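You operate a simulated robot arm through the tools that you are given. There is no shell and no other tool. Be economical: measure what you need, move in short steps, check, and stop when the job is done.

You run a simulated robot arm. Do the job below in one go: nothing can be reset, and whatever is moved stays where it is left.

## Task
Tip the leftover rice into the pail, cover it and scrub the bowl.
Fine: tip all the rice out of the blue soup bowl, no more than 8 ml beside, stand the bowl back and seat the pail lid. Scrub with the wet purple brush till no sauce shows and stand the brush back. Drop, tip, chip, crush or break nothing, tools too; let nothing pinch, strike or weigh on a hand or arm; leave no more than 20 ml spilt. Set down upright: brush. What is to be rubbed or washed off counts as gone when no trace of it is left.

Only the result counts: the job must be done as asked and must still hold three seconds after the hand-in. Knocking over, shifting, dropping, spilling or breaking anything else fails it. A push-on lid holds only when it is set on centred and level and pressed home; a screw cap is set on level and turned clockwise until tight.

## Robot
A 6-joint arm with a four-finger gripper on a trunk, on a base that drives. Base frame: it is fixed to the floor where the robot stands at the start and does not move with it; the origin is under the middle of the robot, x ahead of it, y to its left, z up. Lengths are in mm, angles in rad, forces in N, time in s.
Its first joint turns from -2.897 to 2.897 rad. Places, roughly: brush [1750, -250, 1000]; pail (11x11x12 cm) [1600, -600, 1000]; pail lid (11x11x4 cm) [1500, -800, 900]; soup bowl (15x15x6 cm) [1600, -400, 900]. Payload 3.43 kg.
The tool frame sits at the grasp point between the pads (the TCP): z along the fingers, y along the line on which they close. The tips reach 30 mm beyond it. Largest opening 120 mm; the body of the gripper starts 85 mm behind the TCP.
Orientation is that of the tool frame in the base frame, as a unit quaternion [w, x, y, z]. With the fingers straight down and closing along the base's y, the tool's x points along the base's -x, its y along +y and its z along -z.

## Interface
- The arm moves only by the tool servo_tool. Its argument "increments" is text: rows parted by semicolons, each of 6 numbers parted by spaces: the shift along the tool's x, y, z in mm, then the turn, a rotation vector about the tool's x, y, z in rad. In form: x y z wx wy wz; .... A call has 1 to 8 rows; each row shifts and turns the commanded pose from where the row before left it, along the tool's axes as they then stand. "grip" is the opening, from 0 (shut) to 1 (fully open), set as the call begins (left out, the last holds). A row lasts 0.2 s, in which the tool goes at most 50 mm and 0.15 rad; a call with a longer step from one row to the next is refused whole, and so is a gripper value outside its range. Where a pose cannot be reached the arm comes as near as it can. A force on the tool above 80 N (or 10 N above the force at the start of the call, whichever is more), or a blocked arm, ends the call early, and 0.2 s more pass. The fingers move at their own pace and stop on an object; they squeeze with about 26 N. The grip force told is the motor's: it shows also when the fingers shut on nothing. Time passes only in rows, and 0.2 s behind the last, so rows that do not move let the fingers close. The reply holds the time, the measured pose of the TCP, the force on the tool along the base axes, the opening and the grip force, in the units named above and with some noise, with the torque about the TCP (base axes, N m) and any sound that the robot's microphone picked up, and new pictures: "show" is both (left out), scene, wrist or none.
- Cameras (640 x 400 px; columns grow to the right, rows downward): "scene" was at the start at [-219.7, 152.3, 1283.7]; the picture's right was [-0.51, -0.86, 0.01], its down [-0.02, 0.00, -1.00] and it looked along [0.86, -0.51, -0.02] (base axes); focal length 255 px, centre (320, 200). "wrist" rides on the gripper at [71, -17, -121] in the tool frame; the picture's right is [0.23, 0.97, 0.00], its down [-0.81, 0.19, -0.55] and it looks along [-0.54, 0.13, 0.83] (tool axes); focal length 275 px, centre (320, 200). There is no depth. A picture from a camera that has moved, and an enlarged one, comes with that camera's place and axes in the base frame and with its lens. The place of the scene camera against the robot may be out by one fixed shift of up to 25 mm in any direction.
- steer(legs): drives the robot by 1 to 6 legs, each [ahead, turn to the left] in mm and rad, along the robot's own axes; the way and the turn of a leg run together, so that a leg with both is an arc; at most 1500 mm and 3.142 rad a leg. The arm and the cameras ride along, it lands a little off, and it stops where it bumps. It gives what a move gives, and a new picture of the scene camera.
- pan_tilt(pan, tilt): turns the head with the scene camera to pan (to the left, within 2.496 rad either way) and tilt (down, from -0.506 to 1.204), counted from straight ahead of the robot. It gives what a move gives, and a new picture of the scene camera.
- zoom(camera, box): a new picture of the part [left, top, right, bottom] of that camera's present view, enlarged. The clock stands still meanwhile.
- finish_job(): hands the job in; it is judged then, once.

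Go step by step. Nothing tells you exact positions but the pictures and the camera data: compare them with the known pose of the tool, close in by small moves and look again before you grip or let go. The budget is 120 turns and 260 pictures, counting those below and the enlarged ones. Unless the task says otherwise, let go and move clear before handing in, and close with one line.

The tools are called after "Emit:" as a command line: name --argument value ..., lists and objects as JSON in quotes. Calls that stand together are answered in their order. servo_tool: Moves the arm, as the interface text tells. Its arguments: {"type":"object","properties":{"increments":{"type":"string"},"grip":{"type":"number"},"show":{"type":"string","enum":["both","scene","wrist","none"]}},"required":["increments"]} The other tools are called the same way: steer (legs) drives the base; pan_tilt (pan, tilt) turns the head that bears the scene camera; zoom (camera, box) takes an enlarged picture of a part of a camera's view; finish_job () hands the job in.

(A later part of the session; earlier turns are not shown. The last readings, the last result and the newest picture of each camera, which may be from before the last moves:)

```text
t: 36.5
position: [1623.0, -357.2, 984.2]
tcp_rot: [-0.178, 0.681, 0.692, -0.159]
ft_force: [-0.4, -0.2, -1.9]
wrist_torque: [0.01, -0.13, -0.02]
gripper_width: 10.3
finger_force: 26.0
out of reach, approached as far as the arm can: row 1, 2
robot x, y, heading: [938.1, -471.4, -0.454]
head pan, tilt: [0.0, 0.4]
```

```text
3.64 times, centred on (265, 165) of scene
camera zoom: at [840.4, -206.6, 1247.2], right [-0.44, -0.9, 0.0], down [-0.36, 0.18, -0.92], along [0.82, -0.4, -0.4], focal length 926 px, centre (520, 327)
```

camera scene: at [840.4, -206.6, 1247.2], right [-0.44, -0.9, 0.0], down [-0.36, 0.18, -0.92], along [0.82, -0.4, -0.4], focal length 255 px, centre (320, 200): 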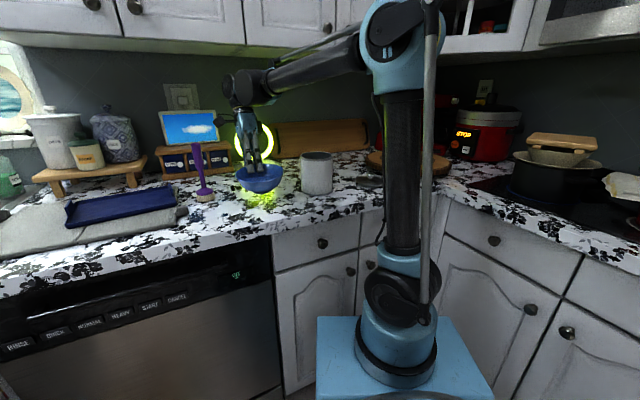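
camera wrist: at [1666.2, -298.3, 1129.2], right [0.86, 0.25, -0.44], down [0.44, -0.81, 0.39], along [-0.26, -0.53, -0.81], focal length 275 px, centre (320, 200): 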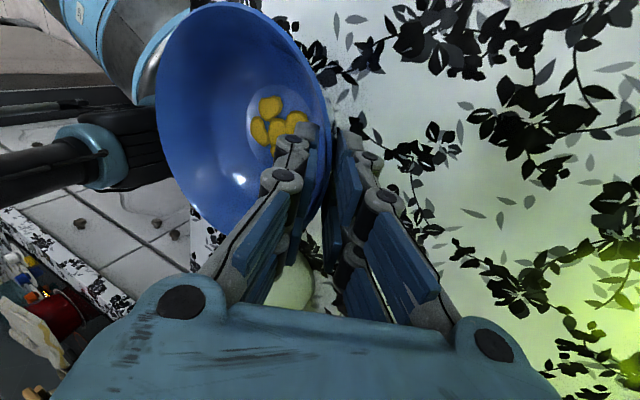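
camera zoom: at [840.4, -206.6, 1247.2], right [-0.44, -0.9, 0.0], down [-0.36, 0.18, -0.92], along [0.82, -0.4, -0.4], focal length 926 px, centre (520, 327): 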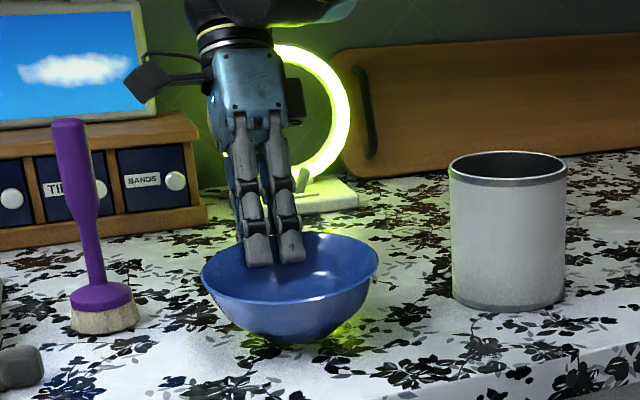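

The tool drifted +y a little; I correct 15 mm and lower in small steps until the force shows contact.

Emit:
servo_tool --increments "-8 0 0 0 0 0; -7 0 0 0 0 0; 0 2 4 0 0 0; 0 2 4 0 0 0; 0 0 0 0 0 0" --show "none"

Emit:
zoom --camera "scene" --box '[220, 110, 310, 220]'

```text
t: 37.7
position: [1623.4, -373.0, 975.7]
tcp_rot: [-0.177, 0.683, 0.691, -0.158]
ft_force: [4.2, -0.7, 9.1]
wrist_torque: [0.23, 0.64, -0.03]
gripper_width: 10.7
finger_force: 26.2
robot x, y, heading: [939.0, -471.7, -0.461]
head pan, tilt: [0.0, 0.4]
```

```text
3.64 times, centred on (265, 165) of scene
camera zoom: at [840.2, -206.7, 1247.2], right [-0.44, -0.9, 0.0], down [-0.36, 0.18, -0.92], along [0.82, -0.4, -0.4], focal length 926 px, centre (520, 327)
```

zoom: 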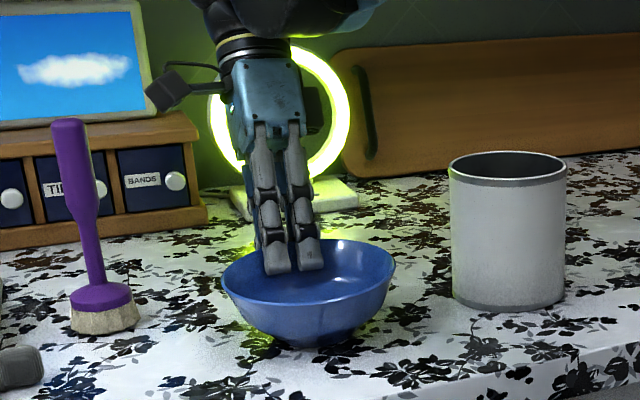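

The bowl stands with light load. I open partly and retreat along the tool.

Emit:
servo_tool --increments "0 0 0 0 0 0; 0 0 0 0 0 0; 0 0 0 0 0 0" --grip 0.35 --show "none"

Emit:
servo_tool --increments "0 0 -20 0 0 0; 0 0 -40 0 0 0; 0 -5 -25 -0.14 0 0; 0 -20 0 -0.14 0 0; 0 -20 0 -0.14 0 0; 0 0 0 0 0 0"

Emit:
zoom --camera "scene" --box '[220, 110, 310, 220]'

```text
t: 38.5
position: [1622.8, -371.9, 975.0]
tcp_rot: [-0.177, 0.682, 0.692, -0.158]
ft_force: [-0.3, -0.5, 0.8]
wrist_torque: [0.05, -0.03, 0.0]
gripper_width: 42.1
finger_force: 0.1
robot x, y, heading: [940.4, -477.6, -0.456]
head pan, tilt: [0.0, 0.4]
```

```text
t: 39.9
position: [1619.6, -373.9, 1064.5]
tcp_rot: [-0.032, 0.704, 0.71, -0.011]
ft_force: [0.2, -0.4, 1.0]
wrist_torque: [0.0, 0.03, -0.01]
gripper_width: 41.9
finger_force: 0.1
robot x, y, heading: [940.0, -471.3, -0.457]
head pan, tilt: [0.0, 0.4]
camera scene: at [840.4, -206.7, 1247.2], right [-0.44, -0.9, 0.0], down [-0.36, 0.18, -0.92], along [0.82, -0.4, -0.4], focal length 255 px, centre (320, 200)
camera wrist: at [1608.3, -306.5, 1186.6], right [0.97, 0.24, -0.05], down [0.23, -0.82, 0.52], along [0.08, -0.51, -0.85], focal length 275 px, centre (320, 200)
```

scene: 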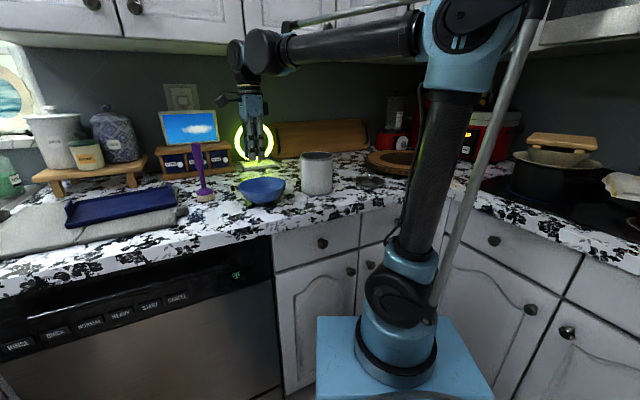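
wrist: 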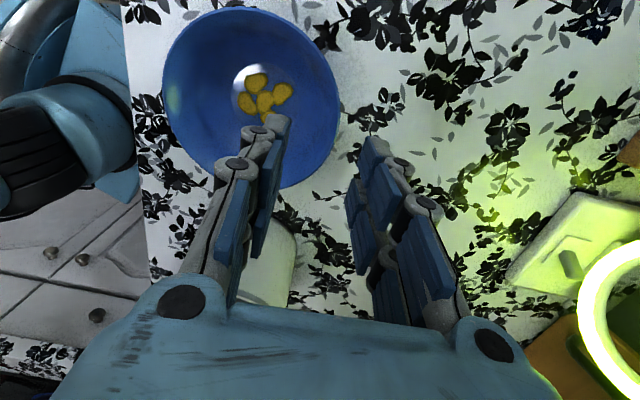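

```text
3.64 times, centred on (265, 165) of scene
camera zoom: at [840.4, -206.7, 1247.2], right [-0.44, -0.9, 0.0], down [-0.36, 0.18, -0.92], along [0.82, -0.4, -0.4], focal length 926 px, centre (520, 327)
```

zoom: 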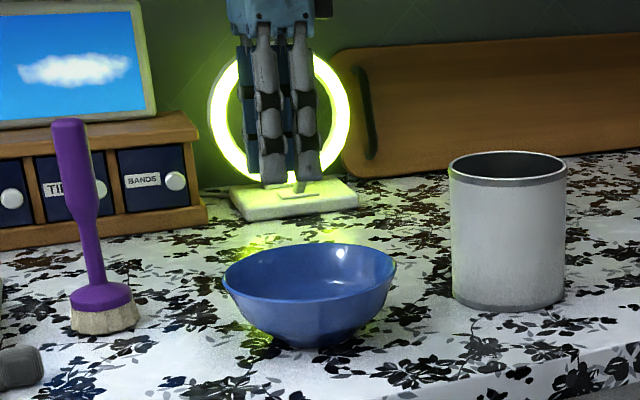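

Bowl stands well. Next the lid: knob triangulated near (1541,-759,946). I straighten the tool and carry it there above the pail height.

Emit:
servo_tool --increments "0 0 -24 -0.061 -0.029 0; 0 0 -24 0 0 0; -43 -9 0 0 0 0; -43 -9 0 0 0 0; -43 -9 0 0 0 0; -43 -9 0 0 0 0; -43 -9 0 0 0 0; -43 -9 0 0 0 0" --show "none"

Emit:
servo_tool --increments "-43 -9 0 0 0 0; -43 -9 0 0 0 0; -41 -7 0 0 0 0; 0 0 0 0 0 0"

```text
t: 41.7
position: [1569.0, -634.0, 1111.8]
tcp_rot: [-0.001, 0.704, 0.71, -0.001]
ft_force: [0.3, 0.8, 0.2]
wrist_torque: [0.0, 0.01, -0.02]
gripper_width: 42.1
finger_force: 0.0
robot x, y, heading: [940.0, -475.4, -0.461]
head pan, tilt: [0.0, 0.4]
```

```text
t: 42.7
position: [1544.1, -761.5, 1110.9]
tcp_rot: [0.0, 0.704, 0.71, 0.0]
ft_force: [1.4, 0.0, -0.3]
wrist_torque: [0.04, 0.01, 0.01]
gripper_width: 41.9
finger_force: 0.2
robot x, y, heading: [939.1, -475.8, -0.456]
head pan, tilt: [0.0, 0.4]
camera scene: at [840.2, -206.7, 1247.2], right [-0.44, -0.9, 0.0], down [-0.36, 0.18, -0.92], along [0.82, -0.4, -0.4], focal length 255 px, centre (320, 200)
camera wrist: at [1527.1, -689.4, 1231.1], right [0.97, 0.24, 0.0], down [0.2, -0.81, 0.55], along [0.13, -0.54, -0.83], focal length 275 px, centre (320, 200)
```

scene: 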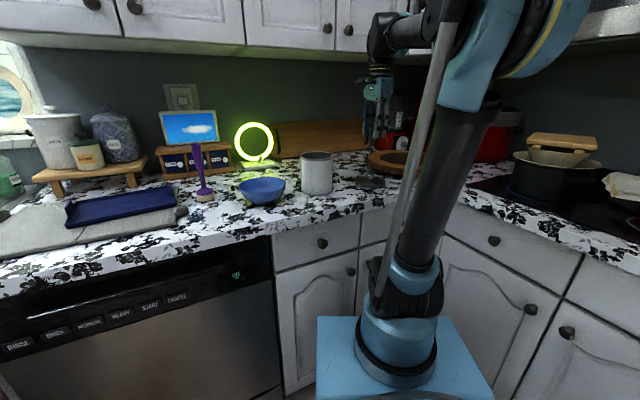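
wrist: 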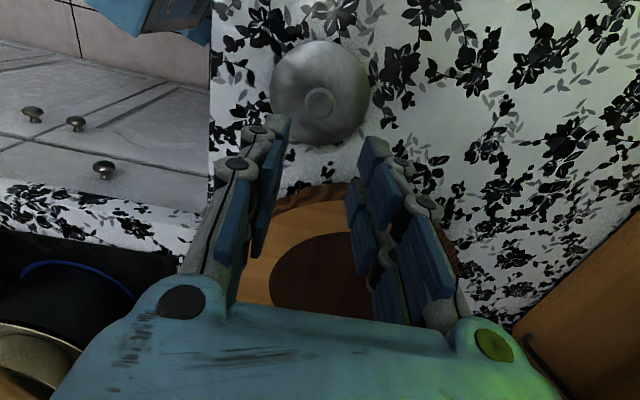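

The knob lies right on the tool axis. I descend and re-check.

Emit:
servo_tool --increments "0 0 40 0 0 0; 0 0 40 0 0 0; 0 0 35 0 0 0; 0 0 0 0 0 0" --grip 0.45 --show "wrist"

Emit:
zoom --camera "scene" --box '[330, 110, 420, 210]'

```text
t: 43.7
position: [1544.5, -759.8, 996.2]
tcp_rot: [-0.001, 0.704, 0.71, 0.0]
ft_force: [0.6, 0.0, 0.1]
wrist_torque: [0.0, 0.0, 0.02]
gripper_width: 54.0
finger_force: 0.1
robot x, y, heading: [942.6, -472.7, -0.459]
head pan, tilt: [0.0, 0.4]
camera wrist: at [1527.4, -689.0, 1115.9], right [0.97, 0.24, 0.0], down [0.2, -0.81, 0.55], along [0.13, -0.54, -0.83], focal length 275 px, centre (320, 200)
```

wrist: 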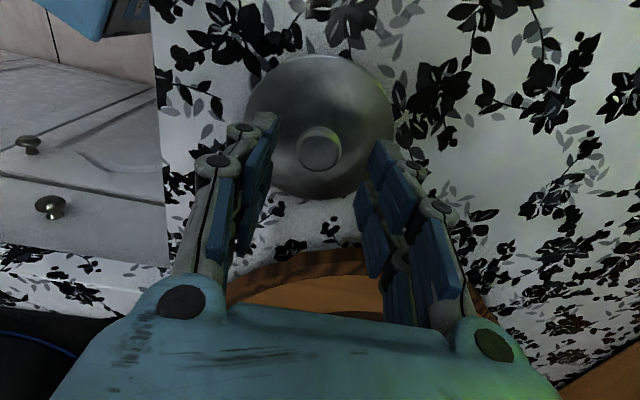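

```text
4.00 times, centred on (375, 160) of scene
camera zoom: at [840.3, -206.7, 1247.2], right [-0.44, -0.9, 0.0], down [-0.36, 0.18, -0.92], along [0.82, -0.4, -0.4], focal length 1019 px, centre (100, 360)
```

zoom: 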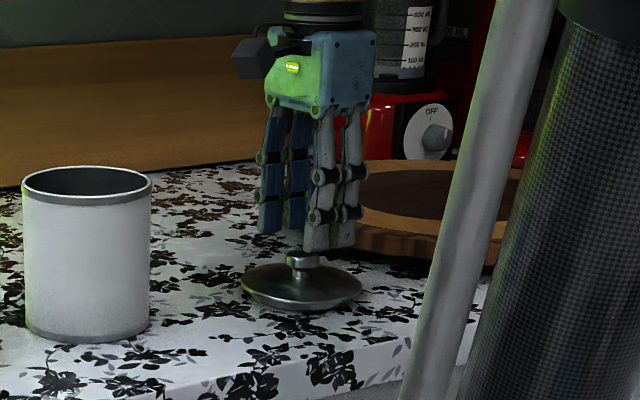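

Knob top is at z≈946. I lower so the tips reach 13 mm down the knob and close.

Emit:
servo_tool --increments "0 -1 18 0 0 0; 0 0 15 0 0 0; 0 0 0 0 0 0" --show "none"

Emit:
zoom --camera "scene" --box '[330, 110, 420, 210]'

```text
t: 44.5
position: [1544.3, -760.0, 964.0]
tcp_rot: [-0.001, 0.704, 0.71, -0.001]
ft_force: [-0.1, -0.6, -0.5]
wrist_torque: [0.0, 0.01, -0.01]
gripper_width: 54.1
finger_force: 0.0
robot x, y, heading: [940.6, -472.6, -0.456]
head pan, tilt: [0.0, 0.4]
```

```text
4.00 times, centred on (375, 160) of scene
camera zoom: at [840.3, -206.7, 1247.2], right [-0.44, -0.9, 0.0], down [-0.36, 0.18, -0.92], along [0.82, -0.4, -0.4], focal length 1019 px, centre (100, 360)
```

zoom: 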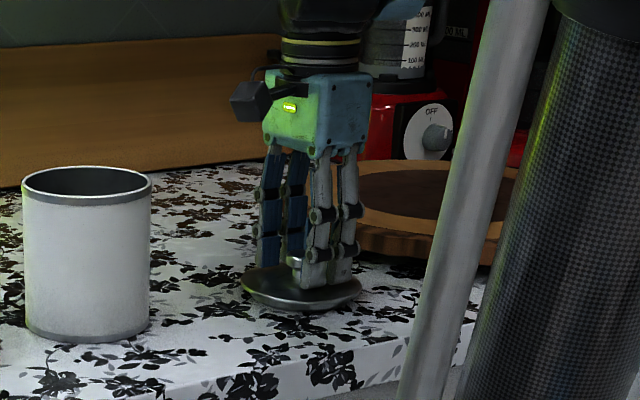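

Tips surround the knob without contact. Close and lift gently.

Emit:
servo_tool --increments "0 0 0 0 0 0; 0 0 0 0 0 0; 0 0 0 0 0 0" --grip 0 --show "none"

Emit:
servo_tool --increments "0 0 -8 0 0 0; 0 0 -25 0 0 0; 0 0 -40 0 0 0; 0 0 -40 0 0 0; 0 0 -35 0 0 0; 0 0 0 0 0 0"

Emit:
zoom --camera "scene" --box '[280, 90, 400, 210]'

```text
t: 45.3
position: [1544.8, -760.9, 964.0]
tcp_rot: [-0.001, 0.704, 0.71, -0.001]
ft_force: [-0.1, -0.3, 0.3]
wrist_torque: [-0.01, -0.01, -0.01]
gripper_width: 25.5
finger_force: 25.9
robot x, y, heading: [940.4, -473.5, -0.46]
head pan, tilt: [0.0, 0.4]
```

```text
t: 46.7
position: [1544.6, -761.6, 1111.7]
tcp_rot: [0.0, 0.704, 0.71, -0.001]
ft_force: [0.0, 0.4, 0.2]
wrist_torque: [-0.01, -0.01, 0.01]
gripper_width: 25.2
finger_force: 25.7
robot x, y, heading: [940.4, -473.2, -0.454]
head pan, tilt: [0.0, 0.4]
camera scene: at [840.3, -206.7, 1247.2], right [-0.44, -0.9, 0.0], down [-0.36, 0.18, -0.92], along [0.82, -0.4, -0.4], focal length 255 px, centre (320, 200)
camera wrist: at [1526.8, -689.5, 1231.8], right [0.97, 0.24, 0.0], down [0.2, -0.81, 0.55], along [0.13, -0.54, -0.83], focal length 275 px, centre (320, 200)
```

scene: 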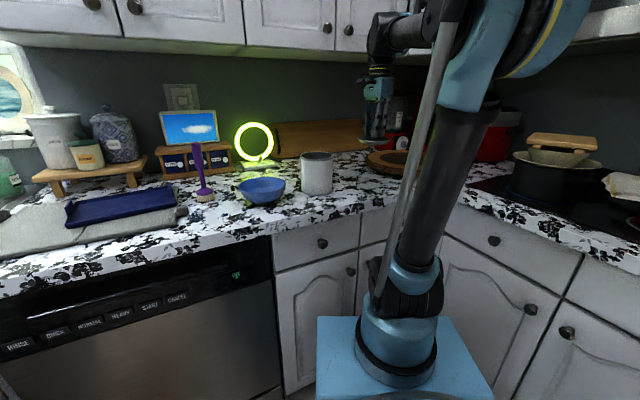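
wrist: 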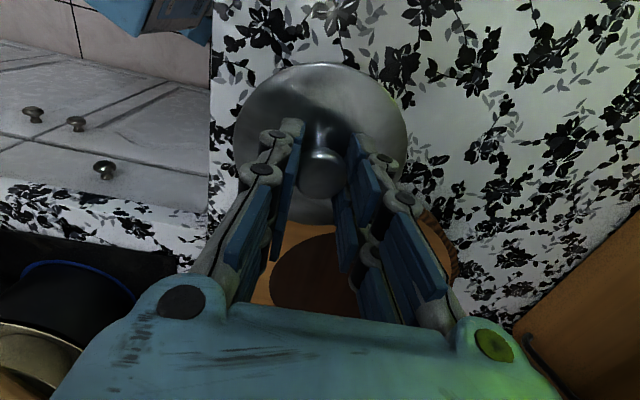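

```text
3.33 times, centred on (340, 150) of scene
camera zoom: at [840.3, -206.7, 1247.2], right [-0.44, -0.9, 0.0], down [-0.36, 0.18, -0.92], along [0.82, -0.4, -0.4], focal length 849 px, centre (253, 367)
```

zoom: 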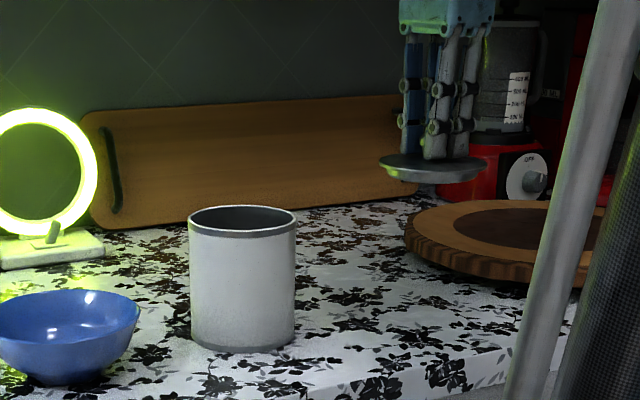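

Lid held level. Before seating it I take a clean wrist view of the pail from beside it for its exact centre.

Emit:
servo_tool --increments "37 -21 0 0 0 0; 37 -21 0 0 0 0; 37 -21 0 0 0 0; 37 -21 0 0 0 0; 37 -20 0 0 0 0; 36 -20 0 0 0 0; 0 0 0 0 0 0" --show "wrist"

Emit:
zoom --camera "wrist" --box '[220, 50, 600, 290]'

```text
t: 48.3
position: [1419.2, -540.8, 1112.1]
tcp_rot: [0.0, 0.704, 0.71, -0.001]
ft_force: [0.0, 0.4, -0.5]
wrist_torque: [0.01, 0.0, 0.0]
gripper_width: 25.5
finger_force: 26.0
robot x, y, heading: [940.1, -478.2, -0.456]
head pan, tilt: [0.0, 0.4]
camera wrist: at [1399.7, -469.4, 1231.6], right [0.97, 0.24, 0.0], down [0.2, -0.81, 0.55], along [0.13, -0.54, -0.83], focal length 275 px, centre (320, 200)
```

wrist: 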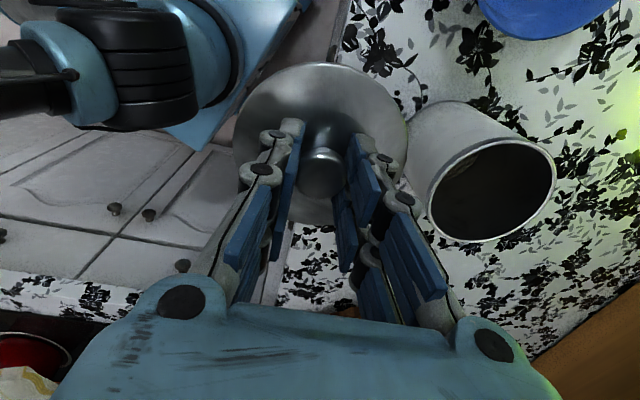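

```text
1.67 times, centred on (410, 170) of wrist
camera zoom: at [1399.7, -469.4, 1231.6], right [0.97, 0.24, 0.0], down [0.2, -0.81, 0.55], along [0.13, -0.54, -0.83], focal length 459 px, centre (170, 250)
```

zoom: 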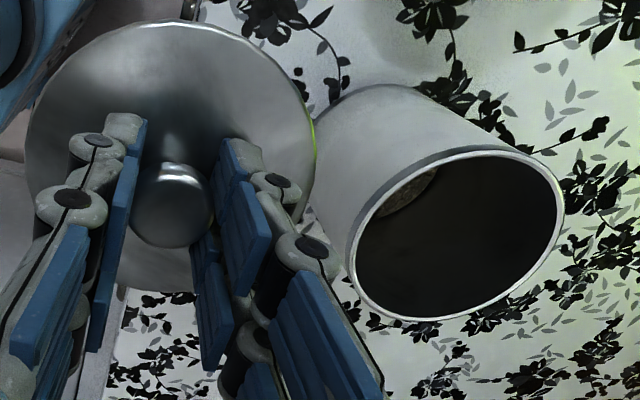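

Pail rim centre comes out at (1571,-560), z 1033, diameter ≈107; lid ≈112 held centred. I move over it.

Emit:
servo_tool --increments "-5 38 -2 0 0 0; -5 38 0 0 0 0; -5 38 0 0 0 0; -5.5 38 0 0 0 0; 0 0 0 0 0 0; 0 0 0 0 0 0"

Emit:
zoom --camera "scene" --box '[270, 100, 370, 210]'

```text
t: 49.7
position: [1571.1, -560.2, 1112.5]
tcp_rot: [-0.001, 0.704, 0.71, -0.001]
ft_force: [0.7, -0.1, -0.5]
wrist_torque: [0.0, -0.01, 0.02]
gripper_width: 25.4
finger_force: 26.0
robot x, y, heading: [939.3, -472.3, -0.459]
head pan, tilt: [0.0, 0.4]
camera scene: at [840.3, -206.7, 1247.1], right [-0.44, -0.9, 0.0], down [-0.36, 0.18, -0.92], along [0.82, -0.4, -0.4], focal length 255 px, centre (320, 200)
camera wrist: at [1553.0, -489.2, 1233.0], right [0.97, 0.24, 0.0], down [0.2, -0.81, 0.55], along [0.13, -0.54, -0.83], focal length 275 px, centre (320, 200)
```

scene: 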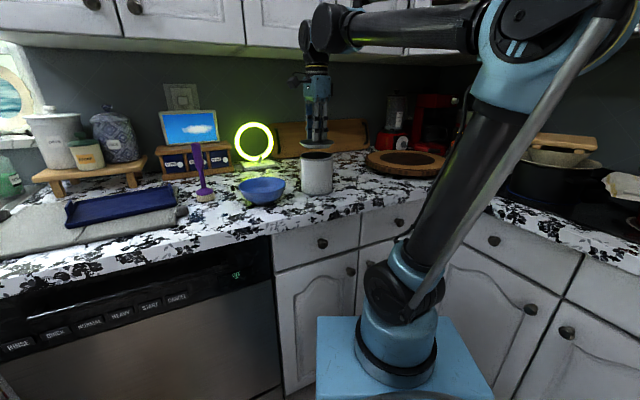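
wrist: 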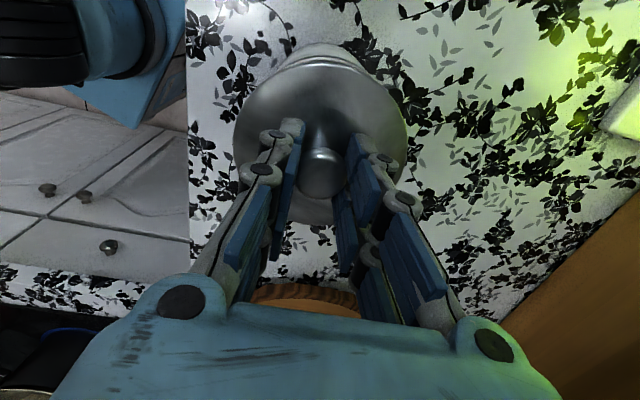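

```text
3.64 times, centred on (320, 155) of scene
camera zoom: at [840.3, -206.7, 1247.1], right [-0.44, -0.9, 0.0], down [-0.36, 0.18, -0.92], along [0.82, -0.4, -0.4], focal length 926 px, centre (320, 364)
```

zoom: 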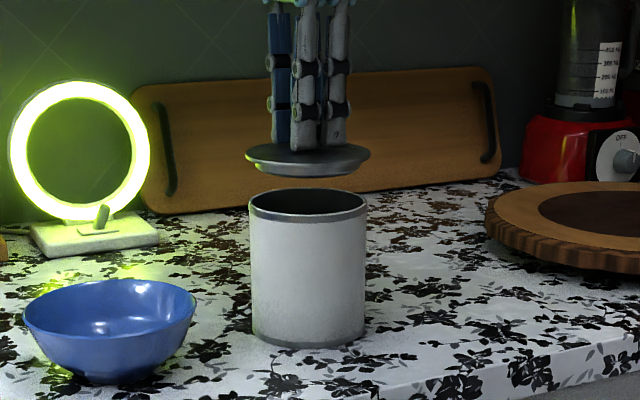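

Lid lines up with the pail in both views. Descending slowly.

Emit:
servo_tool --increments "0 0 10 0 0 0; 0 0 8 0 0 0; 0 0 4 0 0 0; 0 0 0 0 0 0" --show "none"

Emit:
zoom --camera "scene" --box '[290, 120, 345, 200]'

Emit:
zoom --camera "wrist" --box '[200, 20, 440, 240]'

```text
t: 50.7
position: [1571.1, -560.2, 1091.4]
tcp_rot: [-0.001, 0.704, 0.71, -0.001]
ft_force: [-0.3, 0.6, -0.5]
wrist_torque: [0.0, 0.01, -0.02]
gripper_width: 25.6
finger_force: 26.0
robot x, y, heading: [944.0, -473.2, -0.46]
head pan, tilt: [0.0, 0.4]
```

```text
5.00 times, centred on (318, 160) of scene
camera zoom: at [840.3, -206.7, 1247.2], right [-0.44, -0.9, 0.0], down [-0.36, 0.18, -0.92], along [0.82, -0.4, -0.4], focal length 1274 px, centre (332, 400)
```

zoom: 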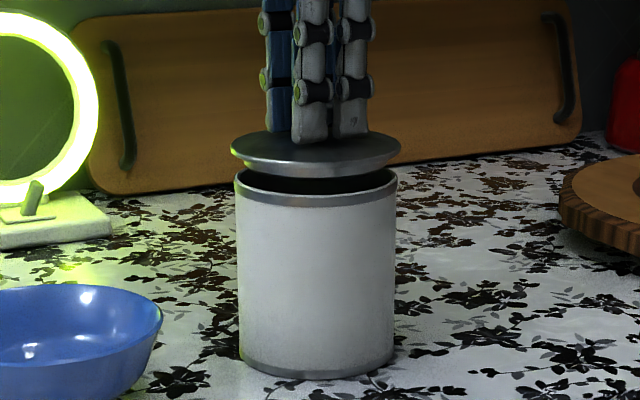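

```text
1.82 times, centred on (320, 130) of wrist
camera zoom: at [1552.6, -488.5, 1211.2], right [0.97, 0.24, 0.0], down [0.2, -0.81, 0.55], along [0.13, -0.54, -0.83], focal length 500 px, centre (320, 327)
```

zoom: 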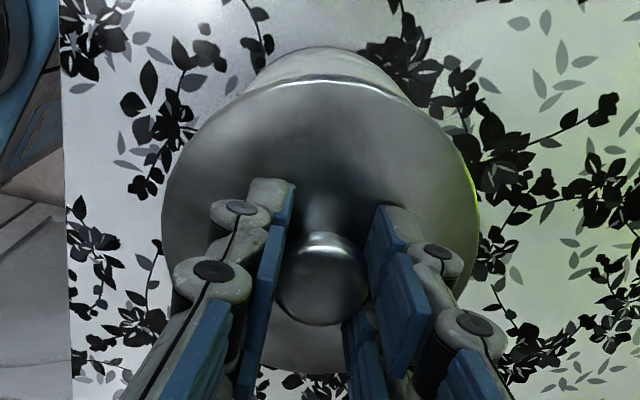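

Aligned, about 10–12 mm gap left. Lowering in small steps.

Emit:
servo_tool --increments "0 0 4 0 0 0; 0 0 3 0 0 0; 0 0 3 0 0 0; 0 0 0 0 0 0" --show "none"

Emit:
zoom --camera "scene" --box '[290, 120, 345, 200]'

```text
t: 51.7
position: [1571.2, -560.4, 1080.8]
tcp_rot: [0.0, 0.704, 0.71, -0.001]
ft_force: [0.4, 0.7, -0.3]
wrist_torque: [0.01, 0.0, 0.0]
gripper_width: 25.5
finger_force: 25.9
robot x, y, heading: [942.1, -475.0, -0.456]
head pan, tilt: [0.0, 0.4]
```

```text
5.00 times, centred on (318, 160) of scene
camera zoom: at [840.3, -206.7, 1247.2], right [-0.44, -0.9, 0.0], down [-0.36, 0.18, -0.92], along [0.82, -0.4, -0.4], focal length 1274 px, centre (332, 400)
```

zoom: 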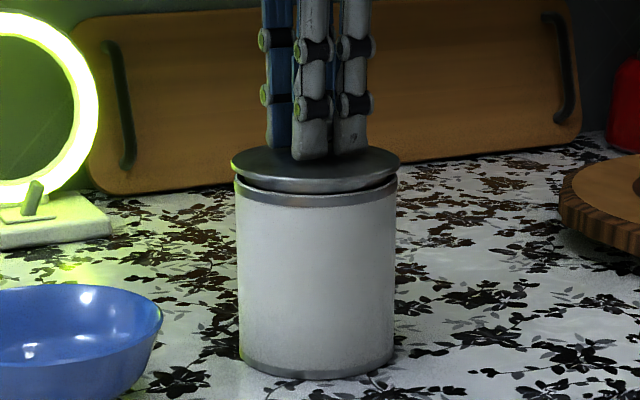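

Nearly touching. I go on down and press.

Emit:
servo_tool --increments "0 0 2 0 0 0; 0 0 2 0 0 0; 0 0 2 0 0 0; 0 0 0 0 0 0" --show "none"

Emit:
zoom --camera "scene" --box '[290, 120, 345, 200]'

```text
t: 52.7
position: [1569.7, -560.1, 1075.6]
tcp_rot: [0.0, 0.704, 0.71, -0.001]
ft_force: [1.0, -0.6, 0.4]
wrist_torque: [-0.04, -0.01, 0.01]
gripper_width: 25.2
finger_force: 25.9
robot x, y, heading: [938.2, -475.9, -0.456]
head pan, tilt: [0.0, 0.4]
```

```text
5.00 times, centred on (318, 160) of scene
camera zoom: at [840.3, -206.7, 1247.2], right [-0.44, -0.9, 0.0], down [-0.36, 0.18, -0.92], along [0.82, -0.4, -0.4], focal length 1274 px, centre (332, 400)
```

zoom: 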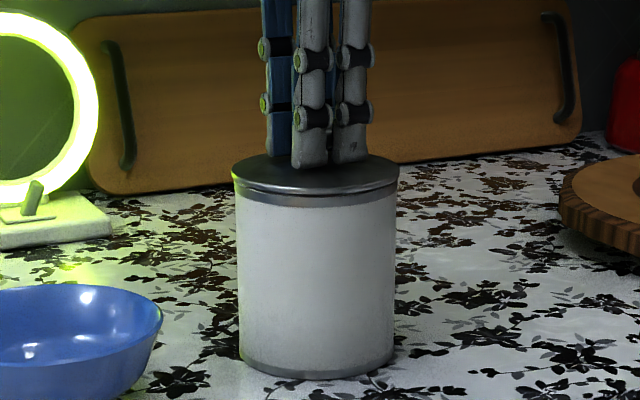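

Emit:
servo_tool --increments "0 0 2 0 0 0; 0 0 2 0 0 0; 0 0 2 0 0 0; 0 0 0 0 0 0" --show "none"

Emit:
zoom --camera "scene" --box '[290, 120, 345, 200]'

```text
t: 53.7
position: [1569.5, -561.2, 1070.6]
tcp_rot: [-0.001, 0.704, 0.711, 0.0]
ft_force: [1.8, 3.2, 22.7]
wrist_torque: [0.16, -0.08, 0.0]
gripper_width: 25.3
finger_force: 25.9
robot x, y, heading: [940.9, -474.5, -0.454]
head pan, tilt: [0.0, 0.4]
```

```text
5.00 times, centred on (318, 160) of scene
camera zoom: at [839.7, -206.4, 1247.0], right [-0.44, -0.9, 0.0], down [-0.36, 0.18, -0.92], along [0.82, -0.4, -0.4], focal length 1274 px, centre (332, 400)
```

zoom: 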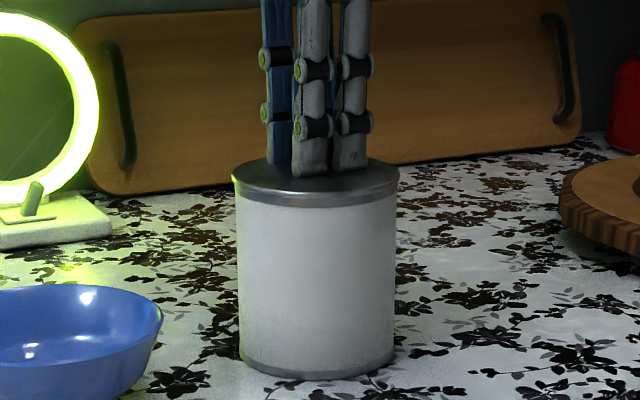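

Contact at 23 N, lid flush and level. I press a bit harder to seat it and listen for a click.

Emit:
servo_tool --increments "0 0 2 0 0 0; 0 0 2 0 0 0; 0 0 0 0 0 0" --show "none"

```text
t: 54.3
position: [1559.5, -554.6, 1073.7]
tcp_rot: [0.006, 0.704, 0.711, 0.001]
ft_force: [3.4, -1.0, -1.1]
wrist_torque: [0.07, 0.2, -0.05]
gripper_width: 25.5
finger_force: 25.7
robot x, y, heading: [938.9, -476.3, -0.456]
head pan, tilt: [0.0, 0.4]
stopped in row 3: the force on the tool passed its limit at 84 N (the readings are from after the stop); the commanded pose is now the measured one
```

Force rose sharply and it stopped; the tool sprang slightly. I check.

Emit:
servo_tool --increments "0 0 0 0 0 0"

Emit:
zoom --camera "scene" --box '[290, 120, 345, 200]'

```text
t: 54.7
position: [1560.1, -556.1, 1075.1]
tcp_rot: [0.005, 0.704, 0.71, 0.002]
ft_force: [0.0, 0.5, 0.3]
wrist_torque: [-0.02, -0.02, 0.0]
gripper_width: 25.3
finger_force: 26.4
robot x, y, heading: [942.4, -475.6, -0.45]
head pan, tilt: [0.0, 0.4]
camera scene: at [840.3, -206.7, 1247.2], right [-0.44, -0.9, 0.0], down [-0.36, 0.18, -0.92], along [0.82, -0.4, -0.4], focal length 255 px, centre (320, 200)
camera wrist: at [1540.3, -482.7, 1194.2], right [0.97, 0.24, 0.01], down [0.19, -0.81, 0.56], along [0.14, -0.54, -0.83], focal length 275 px, centre (320, 200)
```

scene: 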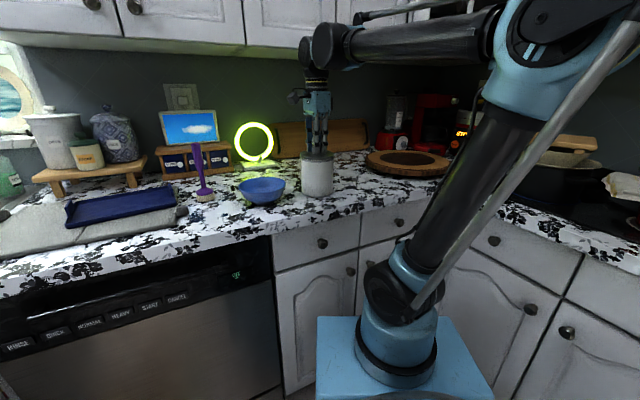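
wrist: 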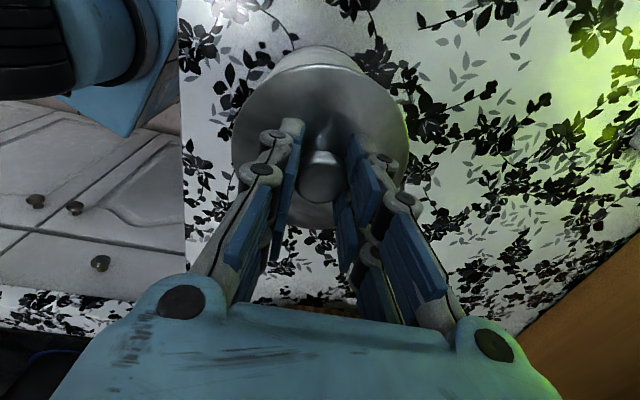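

```text
5.00 times, centred on (318, 160) of scene
camera zoom: at [840.3, -206.7, 1247.2], right [-0.44, -0.9, 0.0], down [-0.36, 0.18, -0.92], along [0.82, -0.4, -0.4], focal length 1274 px, centre (332, 400)
```

zoom: 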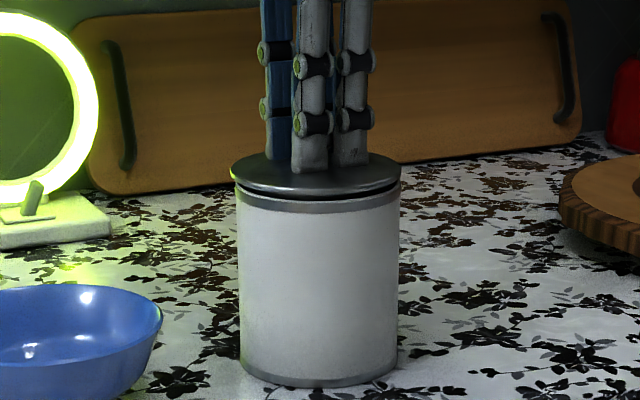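

The pail slid ~10 mm together with the lid and the lid rose 4 mm; still aligned. I press again in 1 mm steps.

Emit:
servo_tool --increments "0 0 1 0 0 0; 0 0 1 0 0 0; 0 0 1 0 0 0; 0 0 1 0 0 0; 0 0 0 0 0 0" --show "none"

Emit:
zoom --camera "scene" --box '[290, 120, 345, 200]'

Emit:
zoom --camera "wrist" --box '[200, 20, 440, 240]'

```text
t: 55.9
position: [1559.5, -554.9, 1069.9]
tcp_rot: [0.006, 0.704, 0.71, 0.003]
ft_force: [-0.1, 0.3, 0.2]
wrist_torque: [0.02, 0.01, 0.01]
gripper_width: 25.5
finger_force: 26.1
robot x, y, heading: [938.3, -472.1, -0.458]
head pan, tilt: [0.0, 0.4]
```

```text
5.00 times, centred on (318, 160) of scene
camera zoom: at [840.3, -206.7, 1247.1], right [-0.44, -0.9, 0.0], down [-0.36, 0.18, -0.92], along [0.82, -0.4, -0.4], focal length 1274 px, centre (332, 400)
```

zoom: 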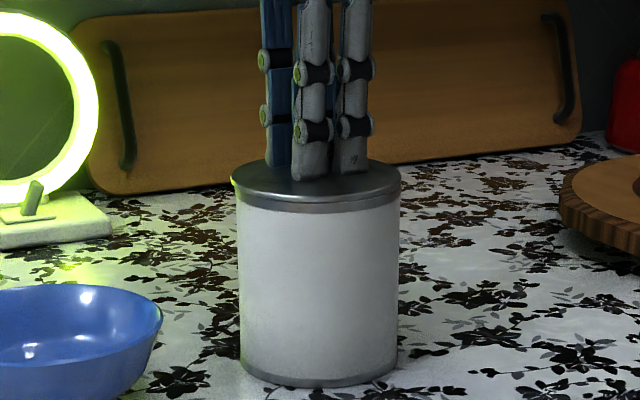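

```text
1.82 times, centred on (320, 130) of wrist
camera zoom: at [1540.5, -482.8, 1189.9], right [0.97, 0.24, 0.01], down [0.19, -0.81, 0.56], along [0.14, -0.54, -0.83], focal length 500 px, centre (320, 327)
```

zoom: 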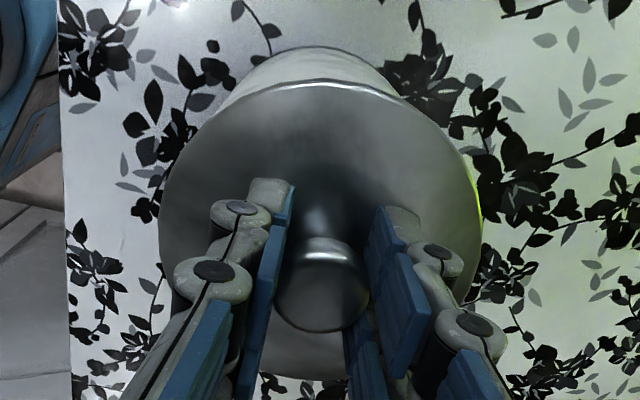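

Flush again with no force yet. A few more millimetres, watching the force.

Emit:
servo_tool --increments "0 0 1 0 0 0; 0 0 1 0 0 0; 0 0 0 0 0 0" --show "none"

```text
t: 56.7
position: [1559.7, -555.4, 1068.8]
tcp_rot: [0.006, 0.704, 0.71, 0.003]
ft_force: [3.2, 1.6, 21.6]
wrist_torque: [0.54, 0.24, -0.06]
gripper_width: 25.3
finger_force: 26.1
robot x, y, heading: [942.5, -469.8, -0.457]
head pan, tilt: [0.0, 0.4]
```

Contact is a bit one-sided from a small tool tilt; I level the tool and press further.

Emit:
servo_tool --increments "0 0 0 0.013 0.004 0; 0 0 1 0 0 0; 0 0 0 0 0 0" --show "none"

```text
t: 57.5
position: [1559.8, -554.6, 1068.5]
tcp_rot: [0.0, 0.704, 0.71, -0.001]
ft_force: [10.4, -1.6, 46.5]
wrist_torque: [-0.3, -0.44, 0.03]
gripper_width: 25.5
finger_force: 26.0
robot x, y, heading: [940.7, -476.4, -0.456]
head pan, tilt: [0.0, 0.4]
```

Emit:
servo_tool --increments "0 0 0.8 0 0 0; 0 0 0 0 0 0" --show "none"

Emit:
zoom --camera "scene" --box '[290, 120, 345, 200]'

```text
t: 58.1
position: [1559.1, -555.0, 1068.1]
tcp_rot: [0.0, 0.704, 0.71, -0.001]
ft_force: [14.1, -1.1, 73.9]
wrist_torque: [-0.08, -0.65, 0.02]
gripper_width: 25.6
finger_force: 26.3
robot x, y, heading: [940.7, -473.6, -0.463]
head pan, tilt: [0.0, 0.4]
```

```text
5.00 times, centred on (318, 160) of scene
camera zoom: at [838.9, -206.5, 1247.0], right [-0.44, -0.9, 0.0], down [-0.36, 0.18, -0.92], along [0.82, -0.4, -0.4], focal length 1274 px, centre (332, 400)
```

zoom: 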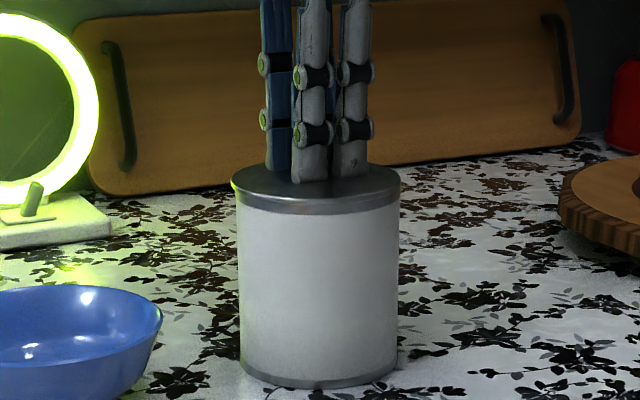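

Lid pressed home at 74 N, flush. I relieve the load and open the fingers.

Emit:
servo_tool --increments "0 0 -1 0 0 0; 0 0 -1 0 0 0; 0 0 0 0 0 0" --show "none"

Emit:
servo_tool --increments "0 0 0 0 0 0; 0 0 0 0 0 0; 0 0 0 0 0 0" --grip 0.45 --show "none"

Emit:
servo_tool --increments "0 0 -15 0 0 0; 0 0 -30 0 0 0; 0 0 -20 0 0 0; 0 0 0 0 0 0" --show "wrist"

Emit:
zoom --camera "scene" --box '[290, 120, 345, 200]'

```text
t: 58.9
position: [1558.3, -555.5, 1068.7]
tcp_rot: [0.0, 0.704, 0.71, -0.001]
ft_force: [7.0, -0.9, 36.5]
wrist_torque: [0.05, -0.28, 0.0]
gripper_width: 25.4
finger_force: 26.4
robot x, y, heading: [941.1, -471.4, -0.458]
head pan, tilt: [0.0, 0.4]
```

```text
t: 59.7
position: [1558.8, -556.3, 1068.8]
tcp_rot: [0.0, 0.704, 0.71, -0.001]
ft_force: [-0.2, 0.6, 3.7]
wrist_torque: [0.02, 0.04, -0.01]
gripper_width: 53.6
finger_force: 0.2
robot x, y, heading: [944.9, -473.4, -0.458]
head pan, tilt: [0.0, 0.4]
```

```text
t: 60.7
position: [1559.4, -555.1, 1135.9]
tcp_rot: [-0.001, 0.704, 0.71, -0.001]
ft_force: [-1.3, -0.5, -0.8]
wrist_torque: [0.02, 0.04, 0.04]
gripper_width: 54.1
finger_force: 0.1
robot x, y, heading: [940.3, -474.5, -0.451]
head pan, tilt: [0.0, 0.4]
camera wrist: at [1541.8, -483.0, 1254.4], right [0.97, 0.24, 0.0], down [0.2, -0.81, 0.55], along [0.13, -0.54, -0.83], focal length 275 px, centre (320, 200)
```

wrist: 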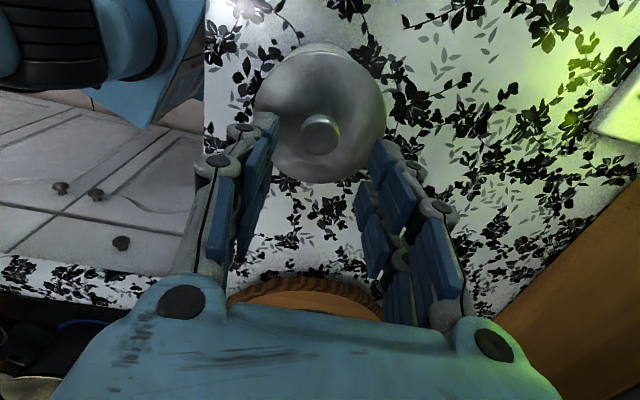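

```text
5.00 times, centred on (318, 160) of scene
camera zoom: at [840.3, -206.7, 1247.1], right [-0.44, -0.9, 0.0], down [-0.36, 0.18, -0.92], along [0.82, -0.4, -0.4], focal length 1274 px, centre (332, 400)
```

zoom: 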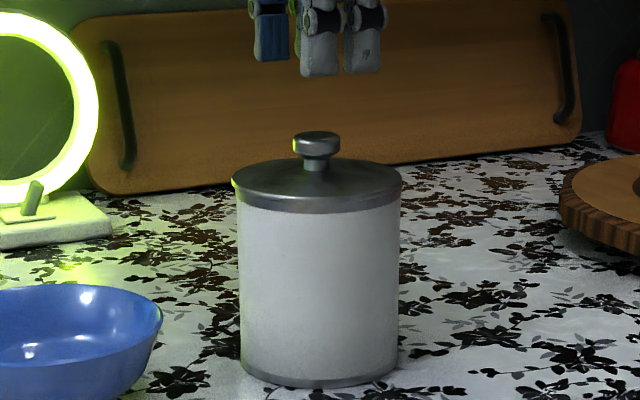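

The lid is seated flush. Next the brush: I move toward it, staying left of it to see it in the wrist view.

Emit:
servo_tool --increments "0 0 -44 0 0 0; 47 0 0 0 0 0; 47 0 0 0 0 0; 47 0 0 0 0 0; 47 0 0 0 0 0; 47 0 0 0 0 0; 47 0 0 0 0 0; 47 0 0 0 0 0" --show "none"

Emit:
servo_tool --increments "46 0 0 0 0 0; 0 0 0 0 0 0"

```text
t: 62.5
position: [1558.0, -226.5, 1177.5]
tcp_rot: [0.0, 0.704, 0.71, -0.001]
ft_force: [-0.2, -0.7, 0.0]
wrist_torque: [0.04, -0.01, 0.0]
gripper_width: 54.3
finger_force: 0.0
robot x, y, heading: [941.5, -474.8, -0.459]
head pan, tilt: [0.0, 0.4]
```

```text
t: 63.1
position: [1555.8, -178.6, 1177.7]
tcp_rot: [0.001, 0.704, 0.71, -0.001]
ft_force: [0.0, -0.6, 0.2]
wrist_torque: [0.03, 0.01, -0.02]
gripper_width: 54.1
finger_force: 0.1
robot x, y, heading: [942.9, -477.2, -0.456]
head pan, tilt: [0.0, 0.4]
camera scene: at [840.3, -206.6, 1247.1], right [-0.44, -0.9, 0.0], down [-0.36, 0.18, -0.92], along [0.82, -0.4, -0.4], focal length 255 px, centre (320, 200)
camera wrist: at [1538.4, -107.4, 1297.0], right [0.97, 0.24, 0.0], down [0.2, -0.81, 0.55], along [0.13, -0.54, -0.83], focal length 275 px, centre (320, 200)
```

scene: 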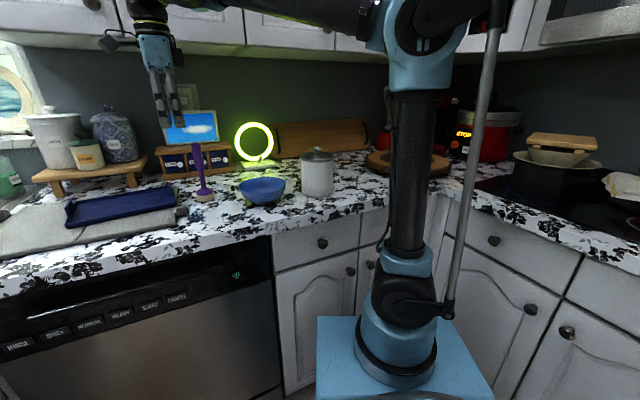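
wrist: 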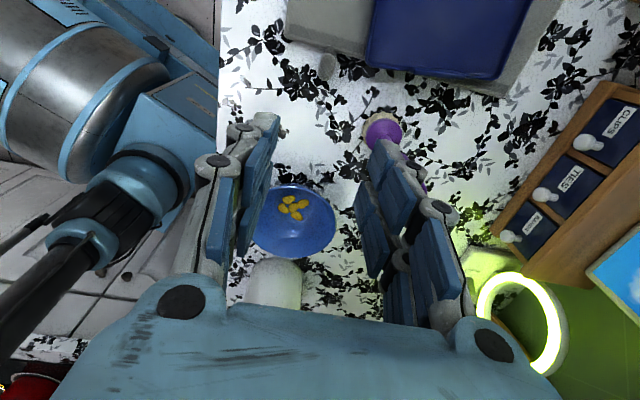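

Brush base sits at ≈(1647,-216). I move above it to see the handle between the fingers.

Emit:
servo_tool --increments "-13 31 -7 0 0 0; -13 30 -5 0 0 0; -12 30 0 0 0 0; 0 0 0 0 0 0"

Emit:
zoom --camera "scene" --box '[150, 80, 260, 220]'

```text
t: 64.1
position: [1647.9, -216.3, 1188.3]
tcp_rot: [0.0, 0.704, 0.71, -0.002]
ft_force: [0.0, -0.4, 1.1]
wrist_torque: [0.03, 0.0, -0.02]
gripper_width: 54.1
finger_force: 0.0
robot x, y, heading: [940.5, -471.5, -0.457]
head pan, tilt: [0.0, 0.4]
camera scene: at [840.3, -206.6, 1247.1], right [-0.44, -0.9, 0.0], down [-0.36, 0.18, -0.92], along [0.82, -0.4, -0.4], focal length 255 px, centre (320, 200)
camera wrist: at [1631.2, -144.7, 1309.0], right [0.97, 0.24, 0.0], down [0.2, -0.81, 0.55], along [0.13, -0.54, -0.83], focal length 275 px, centre (320, 200)
```

scene: 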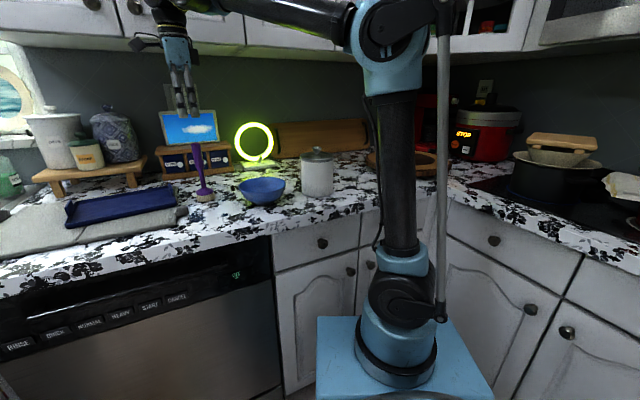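
wrist: 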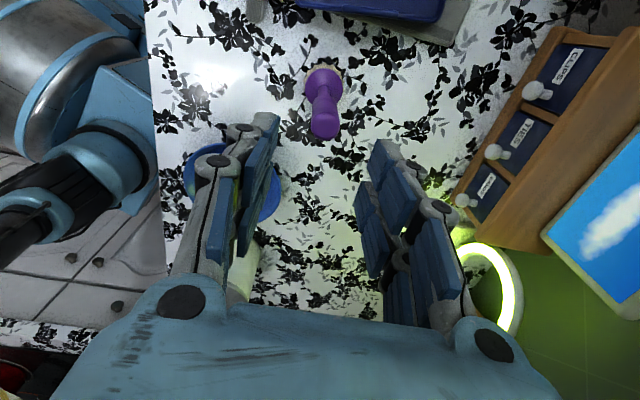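

```text
2.86 times, centred on (205, 150) of scene
camera zoom: at [840.3, -206.6, 1247.1], right [-0.44, -0.9, 0.0], down [-0.36, 0.18, -0.92], along [0.82, -0.4, -0.4], focal length 728 px, centre (649, 343)
```

zoom: 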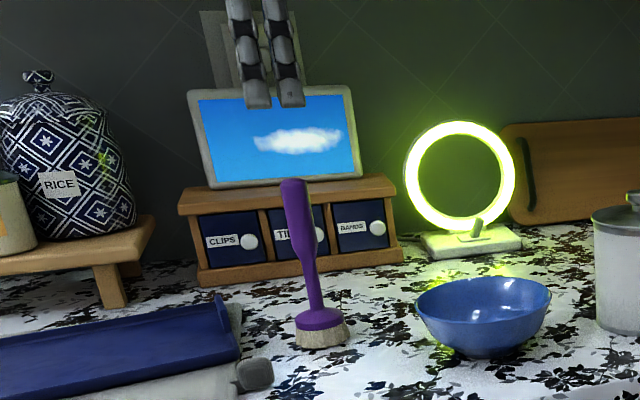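

The brush handle is right below, about on axis; top z≈1087. Enlarging to check the offset.

Emit:
zoom --camera "wrist" --box '[270, 50, 380, 150]'

```text
4.00 times, centred on (325, 100) of wrist
camera zoom: at [1631.2, -144.7, 1309.0], right [0.97, 0.24, 0.0], down [0.2, -0.81, 0.55], along [0.13, -0.54, -0.83], focal length 1101 px, centre (300, 600)
```

zoom: 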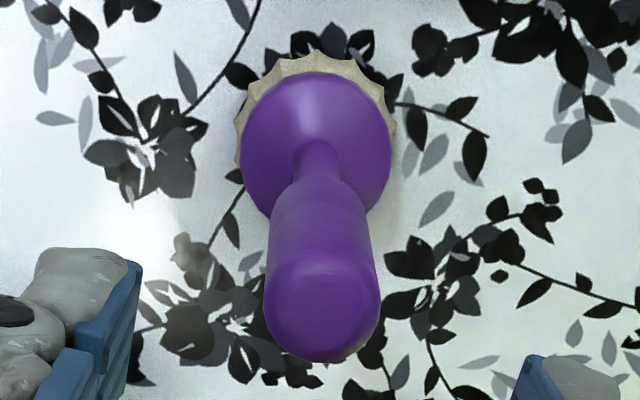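

Offset is +4.5 mm in x; I correct and descend around the handle.

Emit:
servo_tool --increments "-1 4.5 20 0 0 0; 0 0 36 0 0 0; 0 0 36 0 0 0; 0 0 36 0 0 0; 0 0 0 0 0 0" --show "wrist"

Emit:
zoom --camera "scene" --box '[150, 80, 260, 220]'

```text
t: 65.3
position: [1651.5, -217.6, 1060.7]
tcp_rot: [0.0, 0.704, 0.71, -0.001]
ft_force: [1.1, 0.5, 0.6]
wrist_torque: [0.0, 0.02, 0.02]
gripper_width: 54.0
finger_force: 0.0
robot x, y, heading: [937.6, -471.5, -0.458]
head pan, tilt: [0.0, 0.4]
camera wrist: at [1634.5, -146.1, 1180.3], right [0.97, 0.24, 0.0], down [0.2, -0.81, 0.55], along [0.13, -0.54, -0.83], focal length 275 px, centre (320, 200)
```

wrist: 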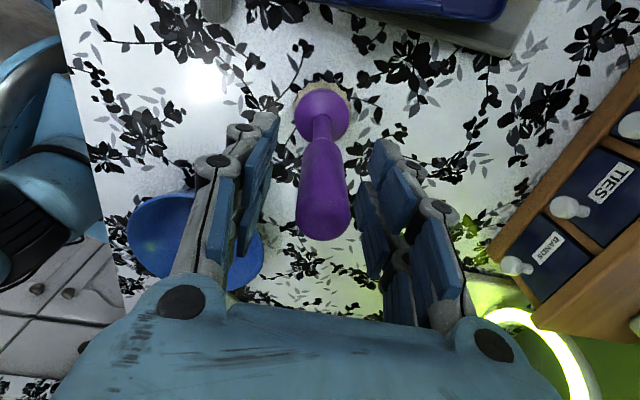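

```text
2.86 times, centred on (205, 150) of scene
camera zoom: at [840.3, -206.6, 1247.1], right [-0.44, -0.9, 0.0], down [-0.36, 0.18, -0.92], along [0.82, -0.4, -0.4], focal length 728 px, centre (649, 343)
```

zoom: 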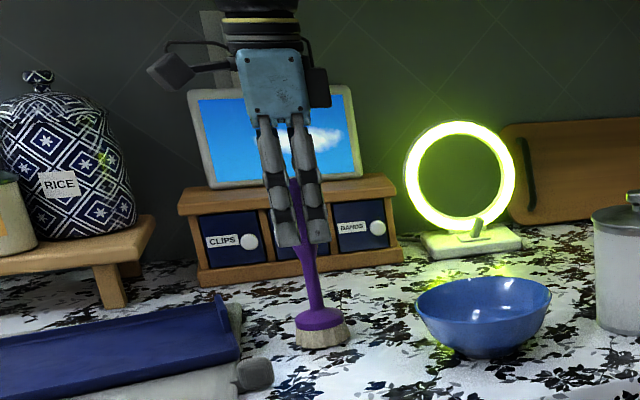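

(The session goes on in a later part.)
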